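You operate a simulated robot arm through the tools that you are given. There is no shell and no other tool. Be economical: measure what you need, move in short steps, check, and stop when the job is done.

The job below is to be done with a simulated robot arm. You get a single attempt, and the scene is never put back.

TASK
Take the teal toy block and leave it on top of the slim carton on the bench beside the fence.

It is judged by the outcome, as a careful person would: the job done as asked, and still so three seconds after it is handed in. It fails if anything else is knocked over, pushed out of place, dropped, spilled or broken.

THE ROBOT
A 6-joint arm with a two-finger parallel gripper, fixed in place. Base frame: the origin is at the foot of the arm, x ahead of it, y to its left, z up; the work surface is at about z = 0.76. Lengths are in m, angles in rad, forces in N, time in s.
With the tool pointing down near the work surface it reaches from about 0.3 to 0.74 m from the base axis. Its first joint turns from -1.152 to 1.152 rad. Payload 2.45 kg.
The TCP is the grasp point between the finger pads, 0.024 m short of the fingertips. In the tool frame z runs along the fingers and y along their closing line. The gripper opens to 0.068 m. The fingers are 0.017 m wide and 0.01 m thick; the gripper's body (0.04 by 0.07 m) begins 0.041 m behind the TCP.
Orientation is that of the tool frame in the base frame, as [roll, pitch, yaw] about the fixed x, y, z axes, in that order (R = Rz(yaw) Ry(pitch) Rx(roll)). With the fingers straight down and closing along the base's y, the tool's x points along the base's -x, its y along +y and its z along -z.

THE INTERFACE
- The arm moves only by the tool drive_tool. Its argument "moves" is text: rows parted by semicolons, each of 7 numbers parted by spaces: the shift along the tool's x, y, z in m, then the turn, a rotation vector about the tool's x, y, z in rad, then the closure, from 0 (fully open) to 1 (shut). In form: x y z ax ay az fingers; .... A call has 1 to 20 rows; each row is the pose to reach, as a shift and turn from the pose commanded when the call began, along the tool's axes at that moment. Rows are played at 5 a second. More than 0.05 m and 0.15 rad between two rows, or a gripper value outside its range, and nothing of the call is played. Where a pose cannot be reached the arm comes as near as it can. A force on the tool above 40 N (or 10 N above the force at the start of the call, whichever is more), or a blocked arm, ends the call early, and 0.2 s more pass. Each finger travels about 0.108 m/s and halts on what it meets, pressing with about 24 N; the grip force reading is that of the motor and also rises with nothing between the fingers. The clock runs only during rows and for 0.2 s after the last one: add rows that repeat a pose to give the fingers time. It gives the time, the measured TCP pose, the force on the tool (base axes), the opening and the grip force at its end, in the units of the frame above (readings bear some noise).
- Cameras (640 x 400 px; columns grow to the right, rows downward): "scene" is fixed at [0.1476, 0.4206, 1.4499]; the picture's right is [-0.78, -0.63, 0.00], its down [-0.49, 0.60, -0.63] and it looks along [0.40, -0.49, -0.78] (base axes); focal length 343 px, centre (320, 200). "wrist" rides on the gripper at [0.084, 0.011, -0.075] in the tool frame; the picture's right is [-0.13, 0.99, 0.00], its down [-0.60, -0.08, -0.79] and it looks along [-0.79, -0.10, 0.61] (tool axes); focal length 251 px, centre (320, 200). There is no depth. A picture from a camera that has moved, and an enlarged one, comes with that camera's place and axes in the base frame and with its lens. The place of the scene camera against the robot may be out by one fixed shift of up to 0.025 m in any direction.
- camera(camera): a new picture of that camera. The clock stands still meanwhile.
- enlarge(camera, box): a new picture of the part [left, top, right, bottom] of that camera's present view, enlarged. The clock stands still meanwhile.
- close_job(): hands the job in; it is judged then, once.

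Go step by step. Nothing tells you positions but the pictures and the camera data: compare them with the known pose of the tool, close in by small moves and look again before you grip or let go. The budget is 90 turns and 42 pictures, counting those below and the enlarged ones. Unless the task says otherwise, let go and move clear before handing in, and close with one line.

The tools are called after ">>>" as a command line: name --argument value ..., lists and objects as JSON in quotes. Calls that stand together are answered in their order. drive_tool: Moves the arm, as the interface text tells. Its arguments: {"type":"object","properties":{"moves":{"type":"string"}},"required":["moves"]} The other tools are called the same way: camera (camera) takes a picture; enlarge (camera, box) takes an enlarged picture of a part of a camera's view; close_job () hands the job in.

At the start:

```text
t: 0.0
ee_pos: [0.3551, 0.1793, 1.0988]
tcp_rot: [3.141, -0.002, 3.141]
contact_force: [0.8, 0.2, 0.0]
grip_width: 0.0681
grasp_force: 0.0
```

scene: 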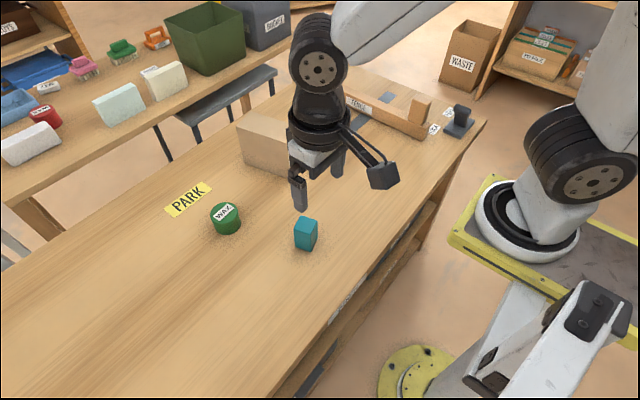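
wrist: 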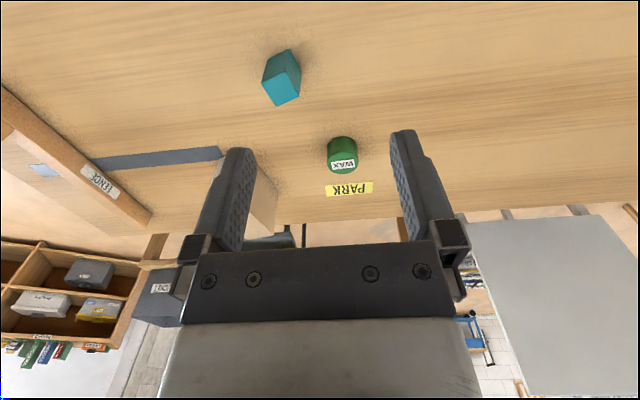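

I see the teal block near the arm at about (0.45, 0.10). A brown carton is partly hidden by the gripper and the fence lies beyond it, so I'll enlarge both areas before moving.

>>> enlarge --camera "scene" --box '[200, 70, 500, 258]'

>>> enlarge --camera "wrist" --box '[0, 30, 400, 280]'

```text
2.13 times, centred on (350, 164) of scene
camera zoom: at [0.1476, 0.4206, 1.4499], right [-0.78, -0.63, 0.0], down [-0.49, 0.6, -0.63], along [0.4, -0.49, -0.78], focal length 730 px, centre (256, 277)
```

zoom: 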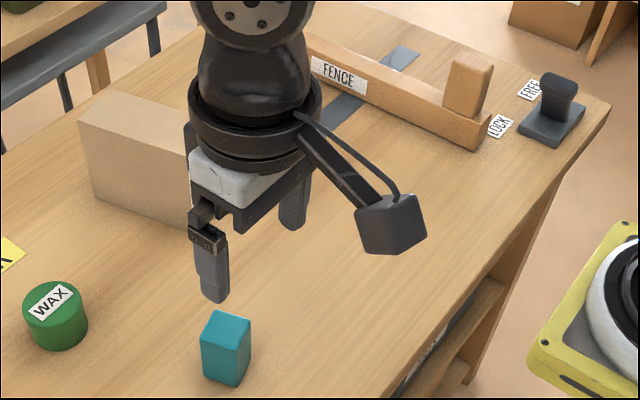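

```text
1.60 times, centred on (200, 155) of wrist
camera zoom: at [0.2698, 0.1921, 1.1745], right [0.13, 0.99, 0.0], down [0.6, -0.08, 0.79], along [0.79, -0.1, -0.61], focal length 402 px, centre (512, 272)
```

zoom: 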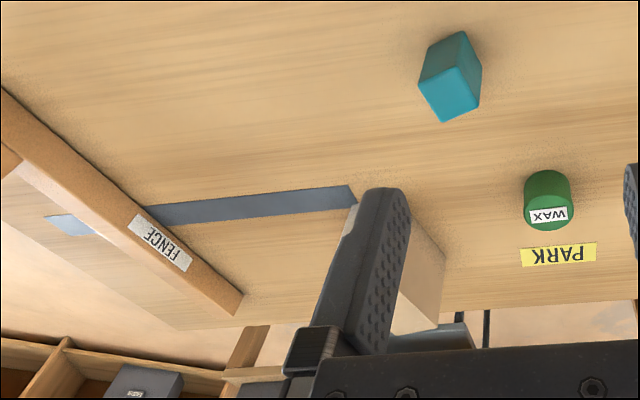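

The block's top is at about (0.46, 0.11), and the carton is further out at about x 0.7, y -0.05. I'll move back and lower so both cameras get a clearer view.

>>> drive_tool --moves "0.0 -0.04 0.02 0 0 0 0; 0.0 -0.06 0.05 0 0 0 0; -0.01 -0.07 0.09 0 0 0 0; -0.02 -0.07 0.12 0 0 0 0; -0.02 -0.07 0.12 0 0 0 0"

>>> camera --camera "wrist"

>>> camera --camera "scene"

```text
t: 1.2
ee_pos: [0.3751, 0.1089, 0.9794]
tcp_rot: [3.141, 0.001, -3.141]
contact_force: [0.9, 0.8, 0.6]
grip_width: 0.068
grasp_force: 0.0
```

```text
37 pictures are left
camera wrist: at [0.2901, 0.1222, 1.054], right [0.13, 0.99, 0.0], down [0.6, -0.08, 0.79], along [0.79, -0.1, -0.61], focal length 251 px, centre (320, 200)
```

wrist: 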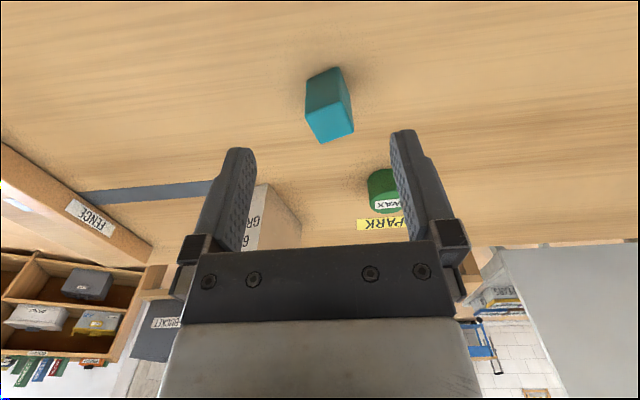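

```text
36 pictures are left
```

scene: 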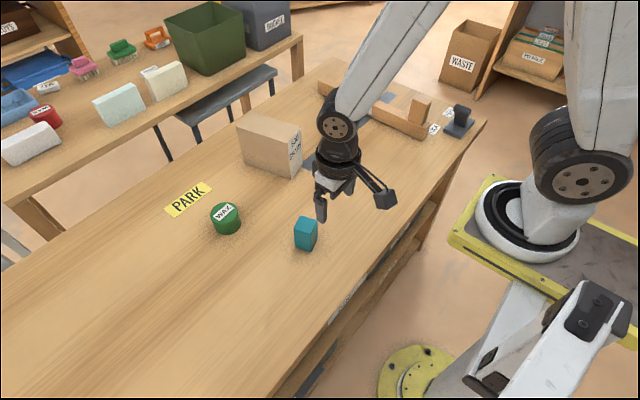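

>>> enlarge --camera "scene" --box '[200, 90, 360, 190]'

>>> enlarge --camera "wrist" --box '[240, 40, 400, 140]'

>>> enlarge --camera "scene" --box '[260, 190, 360, 252]'

```text
4.00 times, centred on (280, 140) of scene
camera zoom: at [0.1476, 0.4206, 1.4499], right [-0.78, -0.63, 0.0], down [-0.49, 0.6, -0.63], along [0.4, -0.49, -0.78], focal length 1373 px, centre (480, 440)
```

zoom: 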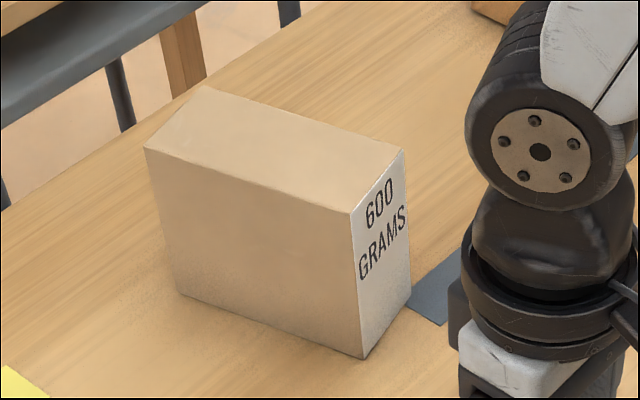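

```text
4.00 times, centred on (320, 90) of wrist
camera zoom: at [0.2901, 0.1222, 1.054], right [0.13, 0.99, 0.0], down [0.6, -0.08, 0.79], along [0.79, -0.1, -0.61], focal length 1006 px, centre (320, 640)
```

zoom: 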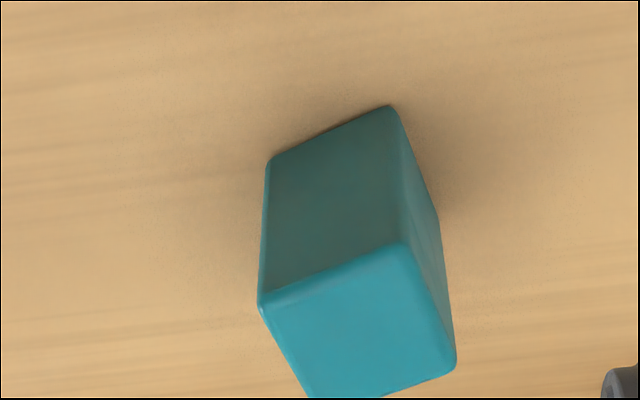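

```text
6.40 times, centred on (310, 221) of scene
camera zoom: at [0.1476, 0.4206, 1.4499], right [-0.78, -0.63, 0.0], down [-0.49, 0.6, -0.63], along [0.4, -0.49, -0.78], focal length 2196 px, centre (384, 66)
```

zoom: 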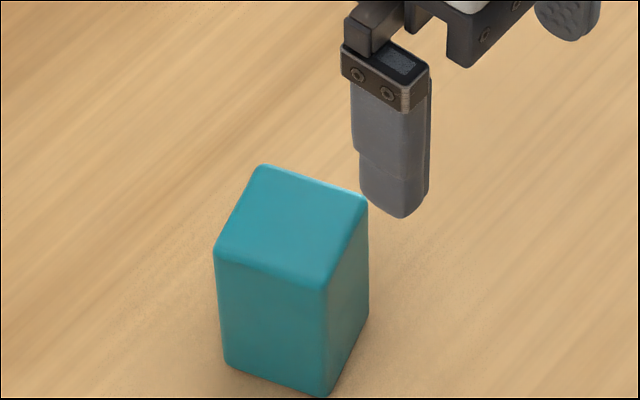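

The block measures about 0.04 x 0.04 x 0.07 with its centre near (0.452, 0.112) and a yaw of about 0.267. The carton's top is near z 0.89 with its centre near (0.69, -0.024). I'll hover over the block and turn to match its yaw.

>>> drive_tool --moves "-0.025 0.001 0.0 0 0 -0.09 0; -0.05 0.002 0.01 0 0 -0.18 0; -0.0764 0.0031 0.03 0 0 -0.267 0; -0.0764 0.0031 0.055 0 0 -0.267 0; -0.0764 0.0031 0.055 0 0 -0.267 0"

>>> camera --camera "wrist"

>>> enlarge --camera "scene" --box '[240, 140, 400, 260]'

```text
t: 2.4
ee_pos: [0.4491, 0.1115, 0.9231]
tcp_rot: [-3.141, 0.0, -2.874]
contact_force: [0.8, -1.0, -0.5]
grip_width: 0.068
grasp_force: 0.1
```

```text
32 pictures are left
camera wrist: at [0.3649, 0.1022, 0.9986], right [-0.14, 0.99, 0.0], down [0.6, 0.08, 0.79], along [0.79, 0.11, -0.61], focal length 251 px, centre (320, 200)
```

wrist: 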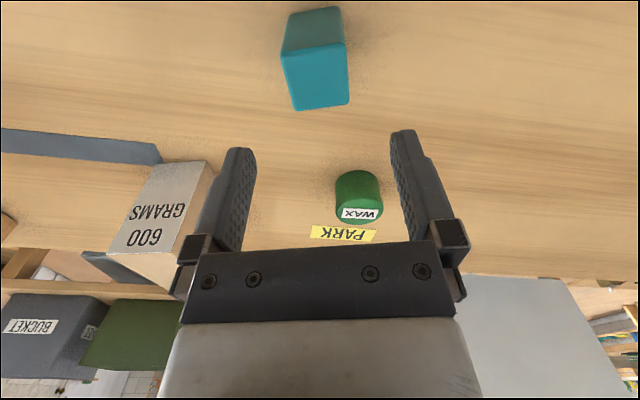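

```text
3.33 times, centred on (320, 200) of scene
camera zoom: at [0.1476, 0.4206, 1.4499], right [-0.78, -0.63, 0.0], down [-0.49, 0.6, -0.63], along [0.4, -0.49, -0.78], focal length 1144 px, centre (320, 200)
```

zoom: 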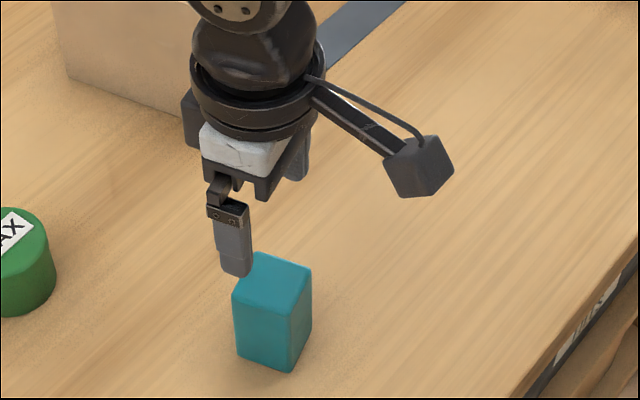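

The second wrist view puts the block at (0.449–0.452, 0.112), which is directly under the tool with the yaw lined up. I'll go straight down.

>>> drive_tool --moves "-0.001 0 0.03 0 0 0 0; -0.001 0 0.06 0 0 0 0; -0.001 0 0.08 0 0 0 0; -0.001 0 0.08 0 0 0 0"

>>> camera --camera "wrist"

>>> enlarge --camera "scene" --box '[240, 160, 400, 260]'

```text
t: 3.4
ee_pos: [0.4512, 0.1106, 0.8439]
tcp_rot: [3.141, -0.001, -2.875]
contact_force: [0.6, 0.5, 0.3]
grip_width: 0.0681
grasp_force: 0.0
```

```text
30 pictures are left
camera wrist: at [0.3664, 0.1018, 0.9184], right [-0.14, 0.99, 0.0], down [0.6, 0.08, 0.79], along [0.79, 0.11, -0.61], focal length 251 px, centre (320, 200)
```

wrist: 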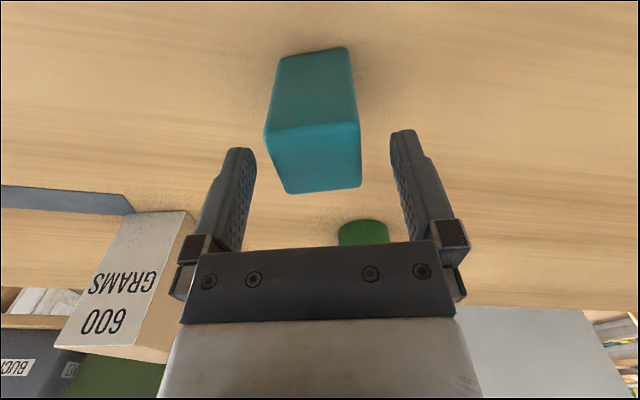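

```text
4.00 times, centred on (320, 210) of scene
camera zoom: at [0.1476, 0.4206, 1.4499], right [-0.78, -0.63, 0.0], down [-0.49, 0.6, -0.63], along [0.4, -0.49, -0.78], focal length 1373 px, centre (320, 160)
```

zoom: 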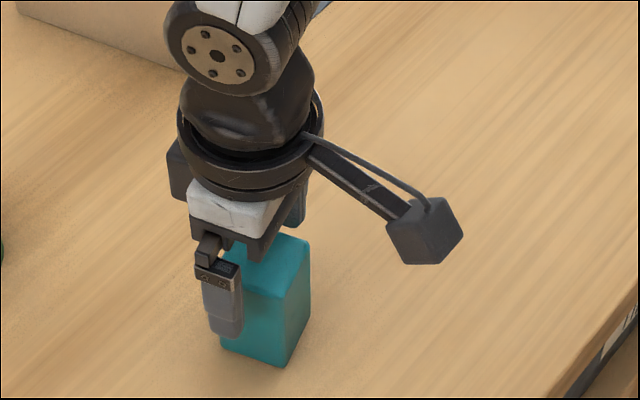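

The block sits centrally between the fingers with clearance on both sides. I'll finish the descent and close.

>>> drive_tool --moves "0.001 0 0.02 0 0 0 0; 0.001 0 0.04 0 0 0 0; 0.001 0 0.04 0 0 0 0; 0.001 0 0.04 0 0 0 0.5; 0.001 0 0.04 0 0 0 0.7; 0.001 0 0.04 0 0 0 0.7; 0.001 0 0.04 0 0 0 0.7"

>>> camera --camera "wrist"

```text
t: 5.0
ee_pos: [0.4502, 0.1106, 0.8044]
tcp_rot: [-3.142, -0.002, -2.877]
contact_force: [0.0, 0.5, 0.5]
grip_width: 0.0417
grasp_force: 23.9
```

```text
28 pictures are left
camera wrist: at [0.3657, 0.1019, 0.8782], right [-0.14, 0.99, 0.0], down [0.6, 0.08, 0.79], along [0.79, 0.11, -0.61], focal length 251 px, centre (320, 200)
```

wrist: 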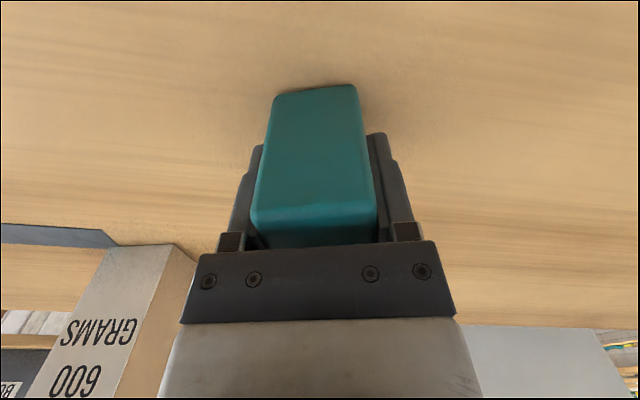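

The block is gripped at 0.042 with 24 N, and its underside is about 0.044 below the TCP. I'll lift straight up and look at the carton.

>>> drive_tool --moves "0 0 -0.02 0 0 0 0.8; 0 0 -0.06 0 0 0 0.8; 0 0 -0.10 0 0 0 0.8; 0 0 -0.14 0 0 0 0.8; 0 0 -0.18 0 0 0 0.8; 0 0 -0.21 0 0 0 0.8; 0 0 -0.21 0 0 0 0.8"

>>> camera --camera "wrist"

>>> enlarge --camera "scene" --box '[200, 80, 360, 180]'

```text
t: 6.6
ee_pos: [0.4509, 0.1142, 1.0155]
tcp_rot: [-3.141, -0.001, -2.873]
contact_force: [0.2, 0.0, -0.4]
grip_width: 0.0418
grasp_force: 24.0
```

```text
27 pictures are left
camera wrist: at [0.3672, 0.1043, 1.0905], right [-0.14, 0.99, 0.0], down [0.6, 0.08, 0.79], along [0.79, 0.11, -0.61], focal length 251 px, centre (320, 200)
```

wrist: 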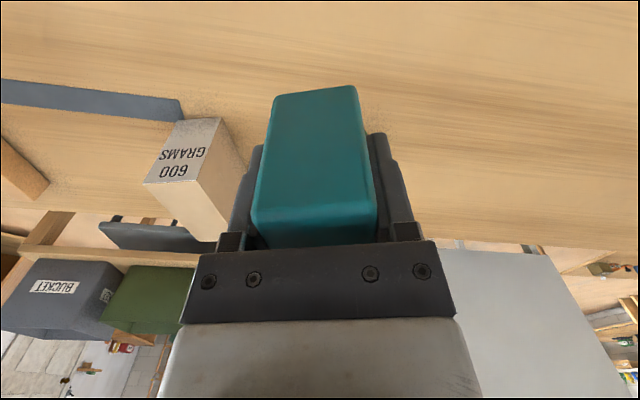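

```text
4.00 times, centred on (280, 130) of scene
camera zoom: at [0.1476, 0.4206, 1.4499], right [-0.78, -0.63, 0.0], down [-0.49, 0.6, -0.63], along [0.4, -0.49, -0.78], focal length 1373 px, centre (480, 480)
```

zoom: 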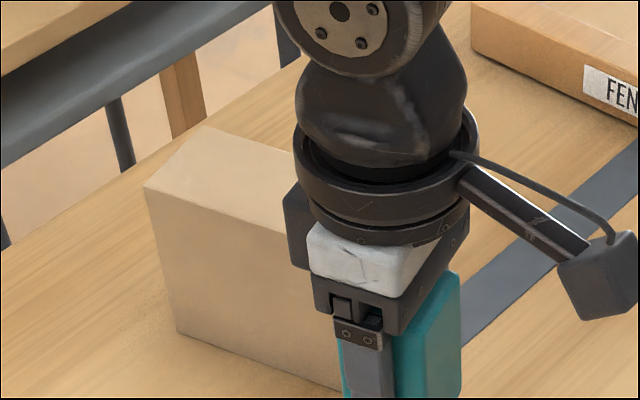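

The block is secure. I'll enlarge the carton in the wrist view to fix its near face precisely.

>>> enlarge --camera "wrist" --box '[100, 100, 260, 200]'

```text
4.00 times, centred on (180, 150) of wrist
camera zoom: at [0.3672, 0.1043, 1.0905], right [-0.14, 0.99, 0.0], down [0.6, 0.08, 0.79], along [0.79, 0.11, -0.61], focal length 1006 px, centre (880, 400)
```

zoom: 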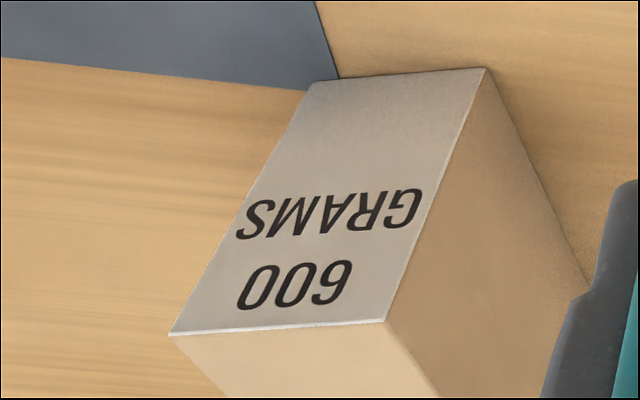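

Both cameras agree on the carton: its top is at z ≈ 0.888, its centre is at about (0.69, -0.026) and its width is about 0.064. I'll carry the block level to above it, with about 0.08 m of clearance.

>>> drive_tool --moves "-0.019 -0.020 0 0 0 0 0.8; -0.038 -0.040 0 0 0 0 0.8; -0.057 -0.059 0 0 0 0 0.8; -0.076 -0.079 0 0 0 0 0.8; -0.095 -0.099 0 0 0 0 0.8; -0.113 -0.119 0 0 0 0 0.8; -0.132 -0.139 0 0 0 0 0.8; -0.151 -0.158 0 0 0 0 0.8; -0.170 -0.178 0 0 0 0 0.8; -0.189 -0.198 0 0 0 0 0.8; -0.189 -0.198 0 0 0 0 0.8; -0.189 -0.198 0 0 0 0 0.8"

>>> camera --camera "wrist"

>>> enlarge --camera "scene" --box '[200, 80, 360, 180]'

```text
t: 9.2
ee_pos: [0.6846, -0.0273, 1.014]
tcp_rot: [-3.141, 0.0, -2.873]
contact_force: [1.0, -0.7, -0.4]
grip_width: 0.0416
grasp_force: 24.0
```

```text
24 pictures are left
camera wrist: at [0.6006, -0.0375, 1.0898], right [-0.14, 0.99, 0.0], down [0.6, 0.08, 0.79], along [0.79, 0.11, -0.61], focal length 251 px, centre (320, 200)
```

wrist: 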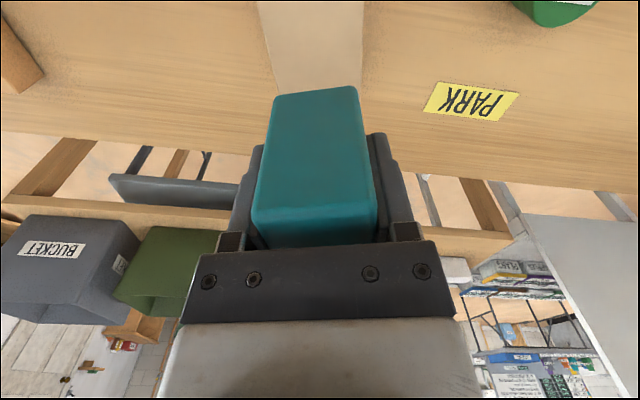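

```text
4.00 times, centred on (280, 130) of scene
camera zoom: at [0.1476, 0.4206, 1.4499], right [-0.78, -0.63, 0.0], down [-0.49, 0.6, -0.63], along [0.4, -0.49, -0.78], focal length 1373 px, centre (480, 480)
```

zoom: 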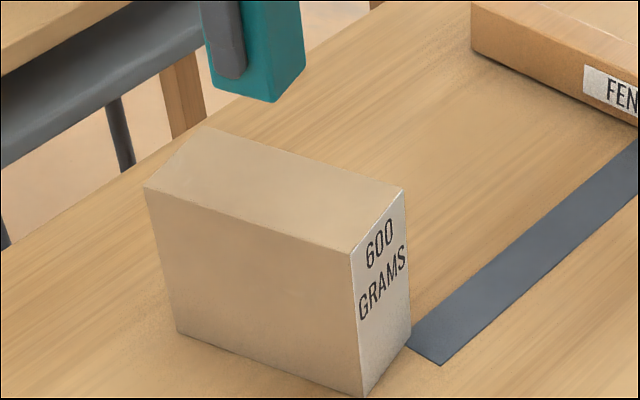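

The wrist view shows the carton's centreline within about 3 mm of the tool. I'll lower until the block's underside is about 0.012 above the carton, then check.

>>> drive_tool --moves "0 -0.002 0.02 0 0 0 0.8; 0 -0.002 0.04 0 0 0 0.8; 0 -0.002 0.055 0 0 0 0.8; 0 -0.002 0.069 0 0 0 0.8; 0 -0.002 0.069 0 0 0 0.8"

>>> camera --camera "wrist"

>>> enlarge --camera "scene" --box '[200, 80, 360, 180]'

```text
t: 10.4
ee_pos: [0.6859, -0.0302, 0.9455]
tcp_rot: [-3.141, -0.001, -2.873]
contact_force: [-0.8, -0.4, -1.3]
grip_width: 0.0414
grasp_force: 24.2
```

```text
22 pictures are left
camera wrist: at [0.6011, -0.0403, 1.0204], right [-0.14, 0.99, 0.0], down [0.6, 0.08, 0.79], along [0.79, 0.11, -0.61], focal length 251 px, centre (320, 200)
```

wrist: 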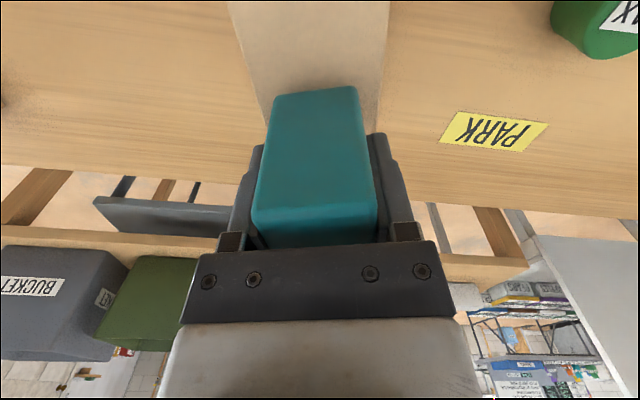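

```text
4.00 times, centred on (280, 130) of scene
camera zoom: at [0.1476, 0.4206, 1.4499], right [-0.78, -0.63, 0.0], down [-0.49, 0.6, -0.63], along [0.4, -0.49, -0.78], focal length 1373 px, centre (480, 480)
```

zoom: 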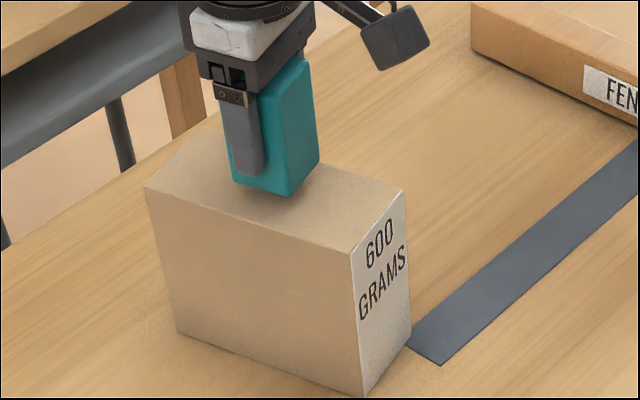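

The block hangs just above the carton and slightly off centre, so I'll shift it back 2 mm. Then I'll lower in fine steps and watch the force.

>>> drive_tool --moves "0 0.002 0.002 0 0 0 0.8; 0 0.002 0.004 0 0 0 0.8; 0 0.002 0.006 0 0 0 0.8; 0 0.002 0.008 0 0 0 0.8; 0 0.002 0.010 0 0 0 0.8; 0 0.002 0.010 0 0 0 0.8"

>>> enlarge --camera "scene" --box '[230, 80, 310, 140]'

>>> enlarge --camera "wrist" --box '[220, 50, 420, 175]'

```text
t: 11.8
ee_pos: [0.6872, -0.0287, 0.9354]
tcp_rot: [3.139, 0.0, -2.875]
contact_force: [0.2, 1.3, -0.3]
grip_width: 0.0415
grasp_force: 23.4
```

```text
6.67 times, centred on (270, 110) of scene
camera zoom: at [0.1476, 0.4206, 1.4499], right [-0.78, -0.63, 0.0], down [-0.49, 0.6, -0.63], along [0.4, -0.49, -0.78], focal length 2288 px, centre (653, 800)
```

zoom: 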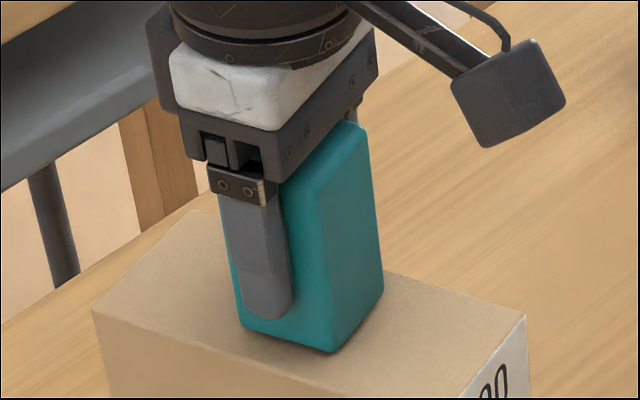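

```text
3.20 times, centred on (320, 112) of wrist
camera zoom: at [0.6016, -0.0384, 1.0101], right [-0.14, 0.99, 0.0], down [0.6, 0.08, 0.79], along [0.79, 0.11, -0.61], focal length 805 px, centre (320, 480)
```

zoom: 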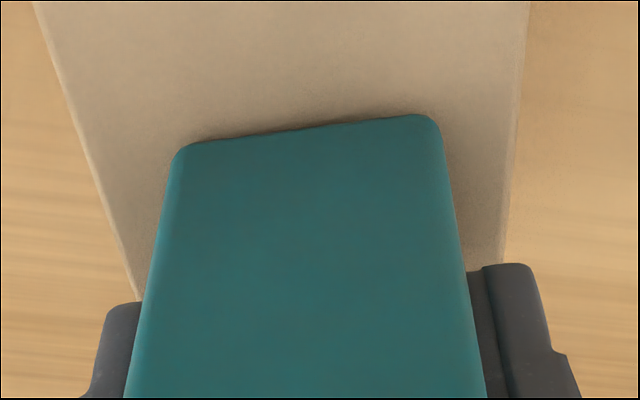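

The underside is almost touching, with a contact shadow showing, and the block looks centred. I'll lower in 1 mm steps until the force rises.

>>> drive_tool --moves "0 0 0.001 0 0 0 0.8; 0 0 0.002 0 0 0 0.8; 0 0 0.002 0 0 0 0.8"

>>> enlarge --camera "scene" --box '[250, 110, 290, 140]'

```text
t: 12.6
ee_pos: [0.6847, -0.0287, 0.934]
tcp_rot: [-3.14, -0.001, -2.874]
contact_force: [0.2, -0.1, -0.3]
grip_width: 0.0418
grasp_force: 23.6
```

```text
13.33 times, centred on (270, 125) of scene
camera zoom: at [0.1476, 0.4206, 1.4499], right [-0.78, -0.63, 0.0], down [-0.49, 0.6, -0.63], along [0.4, -0.49, -0.78], focal length 4575 px, centre (987, 1200)
```

zoom: 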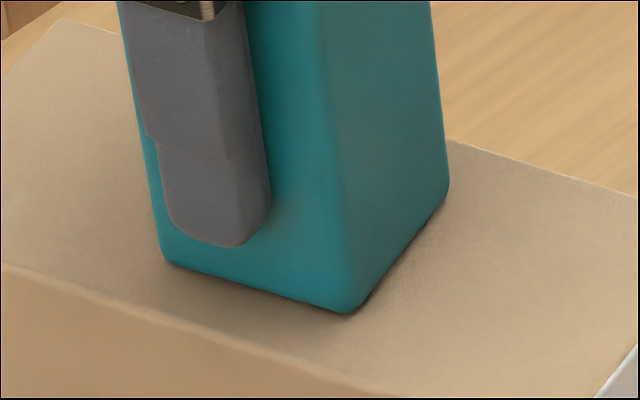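

No contact force yet. I'll go on down in 1 mm steps.

>>> drive_tool --moves "0 0 0.001 0 0 0 0.8; 0 0 0.002 0 0 0 0.8; 0 0 0.002 0 0 0 0.8"

```text
t: 13.4
ee_pos: [0.6855, -0.029, 0.9318]
tcp_rot: [-3.141, 0.001, -2.875]
contact_force: [-3.8, -1.2, 12.9]
grip_width: 0.0414
grasp_force: 24.2
```

It is touching now, at 13 N. I'll ease off 1 mm and open the fingers gradually.

>>> drive_tool --moves "0 0 -0.0008 0 0 0 0.8; 0 0 -0.0008 0 0 0 0.8; 0 0 -0.0008 0 0 0 0.35; 0 0 -0.0008 0 0 0 0.2; 0 0 -0.0008 0 0 0 0; 0 0 -0.0008 0 0 0 0; 0 0 -0.0008 0 0 0 0"

>>> camera --camera "wrist"

>>> enlarge --camera "scene" --box '[200, 80, 360, 180]'

```text
t: 15.0
ee_pos: [0.6857, -0.0294, 0.9326]
tcp_rot: [3.14, 0.002, -2.875]
contact_force: [0.0, -0.3, 0.1]
grip_width: 0.068
grasp_force: 0.2
```

```text
17 pictures are left
camera wrist: at [0.6016, -0.038, 1.0071], right [-0.14, 0.99, 0.0], down [0.6, 0.08, 0.79], along [0.79, 0.11, -0.61], focal length 251 px, centre (320, 200)
```

wrist: 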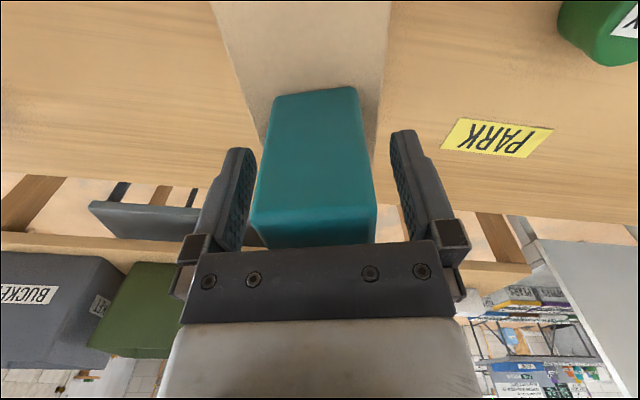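

```text
4.00 times, centred on (280, 130) of scene
camera zoom: at [0.1476, 0.4206, 1.4499], right [-0.78, -0.63, 0.0], down [-0.49, 0.6, -0.63], along [0.4, -0.49, -0.78], focal length 1373 px, centre (480, 480)
```

zoom: 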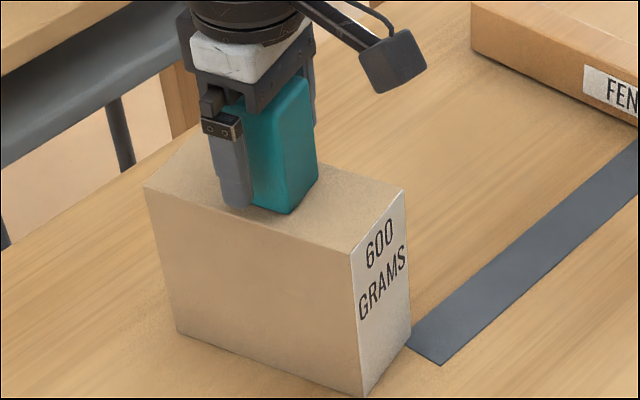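

The block stands free on the carton with the fingers open on both sides of it. I'll go straight up, then back.

>>> drive_tool --moves "0 0 -0.01 0 0 0 0; 0 0 -0.03 0 0 0 0; 0 0 -0.06 0 0 0 0; 0 0 -0.09 0 0 0 0; 0 0 -0.12 0 0 0 0; 0.04 0 -0.13 0 0 0 0; 0.08 0 -0.13 0 0 0 0; 0.12 0 -0.13 0 0 0 0; 0.16 0 -0.13 0 0 0 0; 0.16 0 -0.13 0 0 0 0"

>>> camera --camera "scene"

>>> camera --camera "wrist"

```text
t: 17.2
ee_pos: [0.5308, -0.0702, 1.0627]
tcp_rot: [3.141, 0.0, -2.875]
contact_force: [-0.2, -0.5, -0.5]
grip_width: 0.0681
grasp_force: 0.1
```

```text
15 pictures are left
```

scene: 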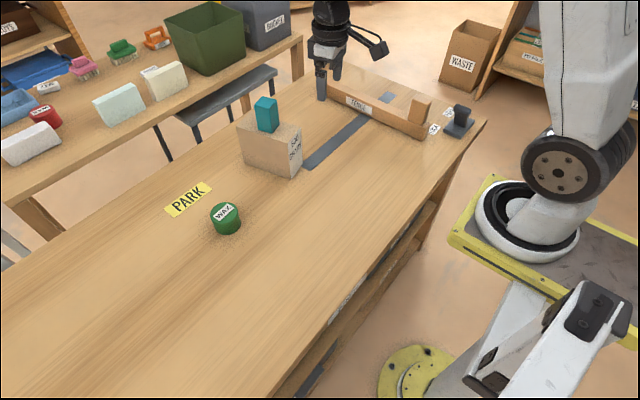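

```text
14 pictures are left
camera wrist: at [0.4458, -0.0799, 1.1385], right [-0.14, 0.99, 0.0], down [0.6, 0.08, 0.79], along [0.79, 0.11, -0.61], focal length 251 px, centre (320, 200)
```

wrist: 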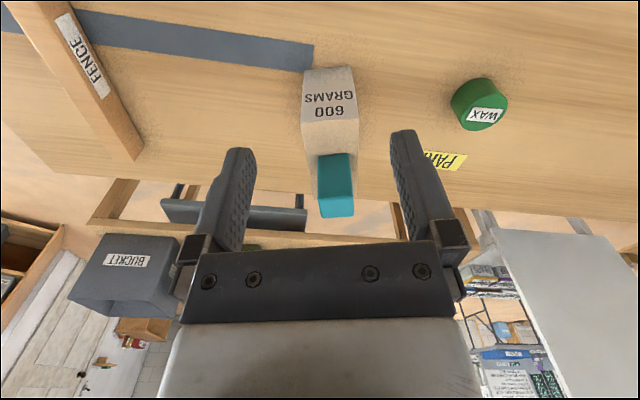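

The block is standing upright on the carton, the carton and everything else are where they were, and the arm is clear. I'll hand in.

>>> close_job

```text
The job is handed in.
```

The teal block is standing upright on top of the slim carton beside the fence. The gripper is open and clear, and the last pictures show nothing else moved.
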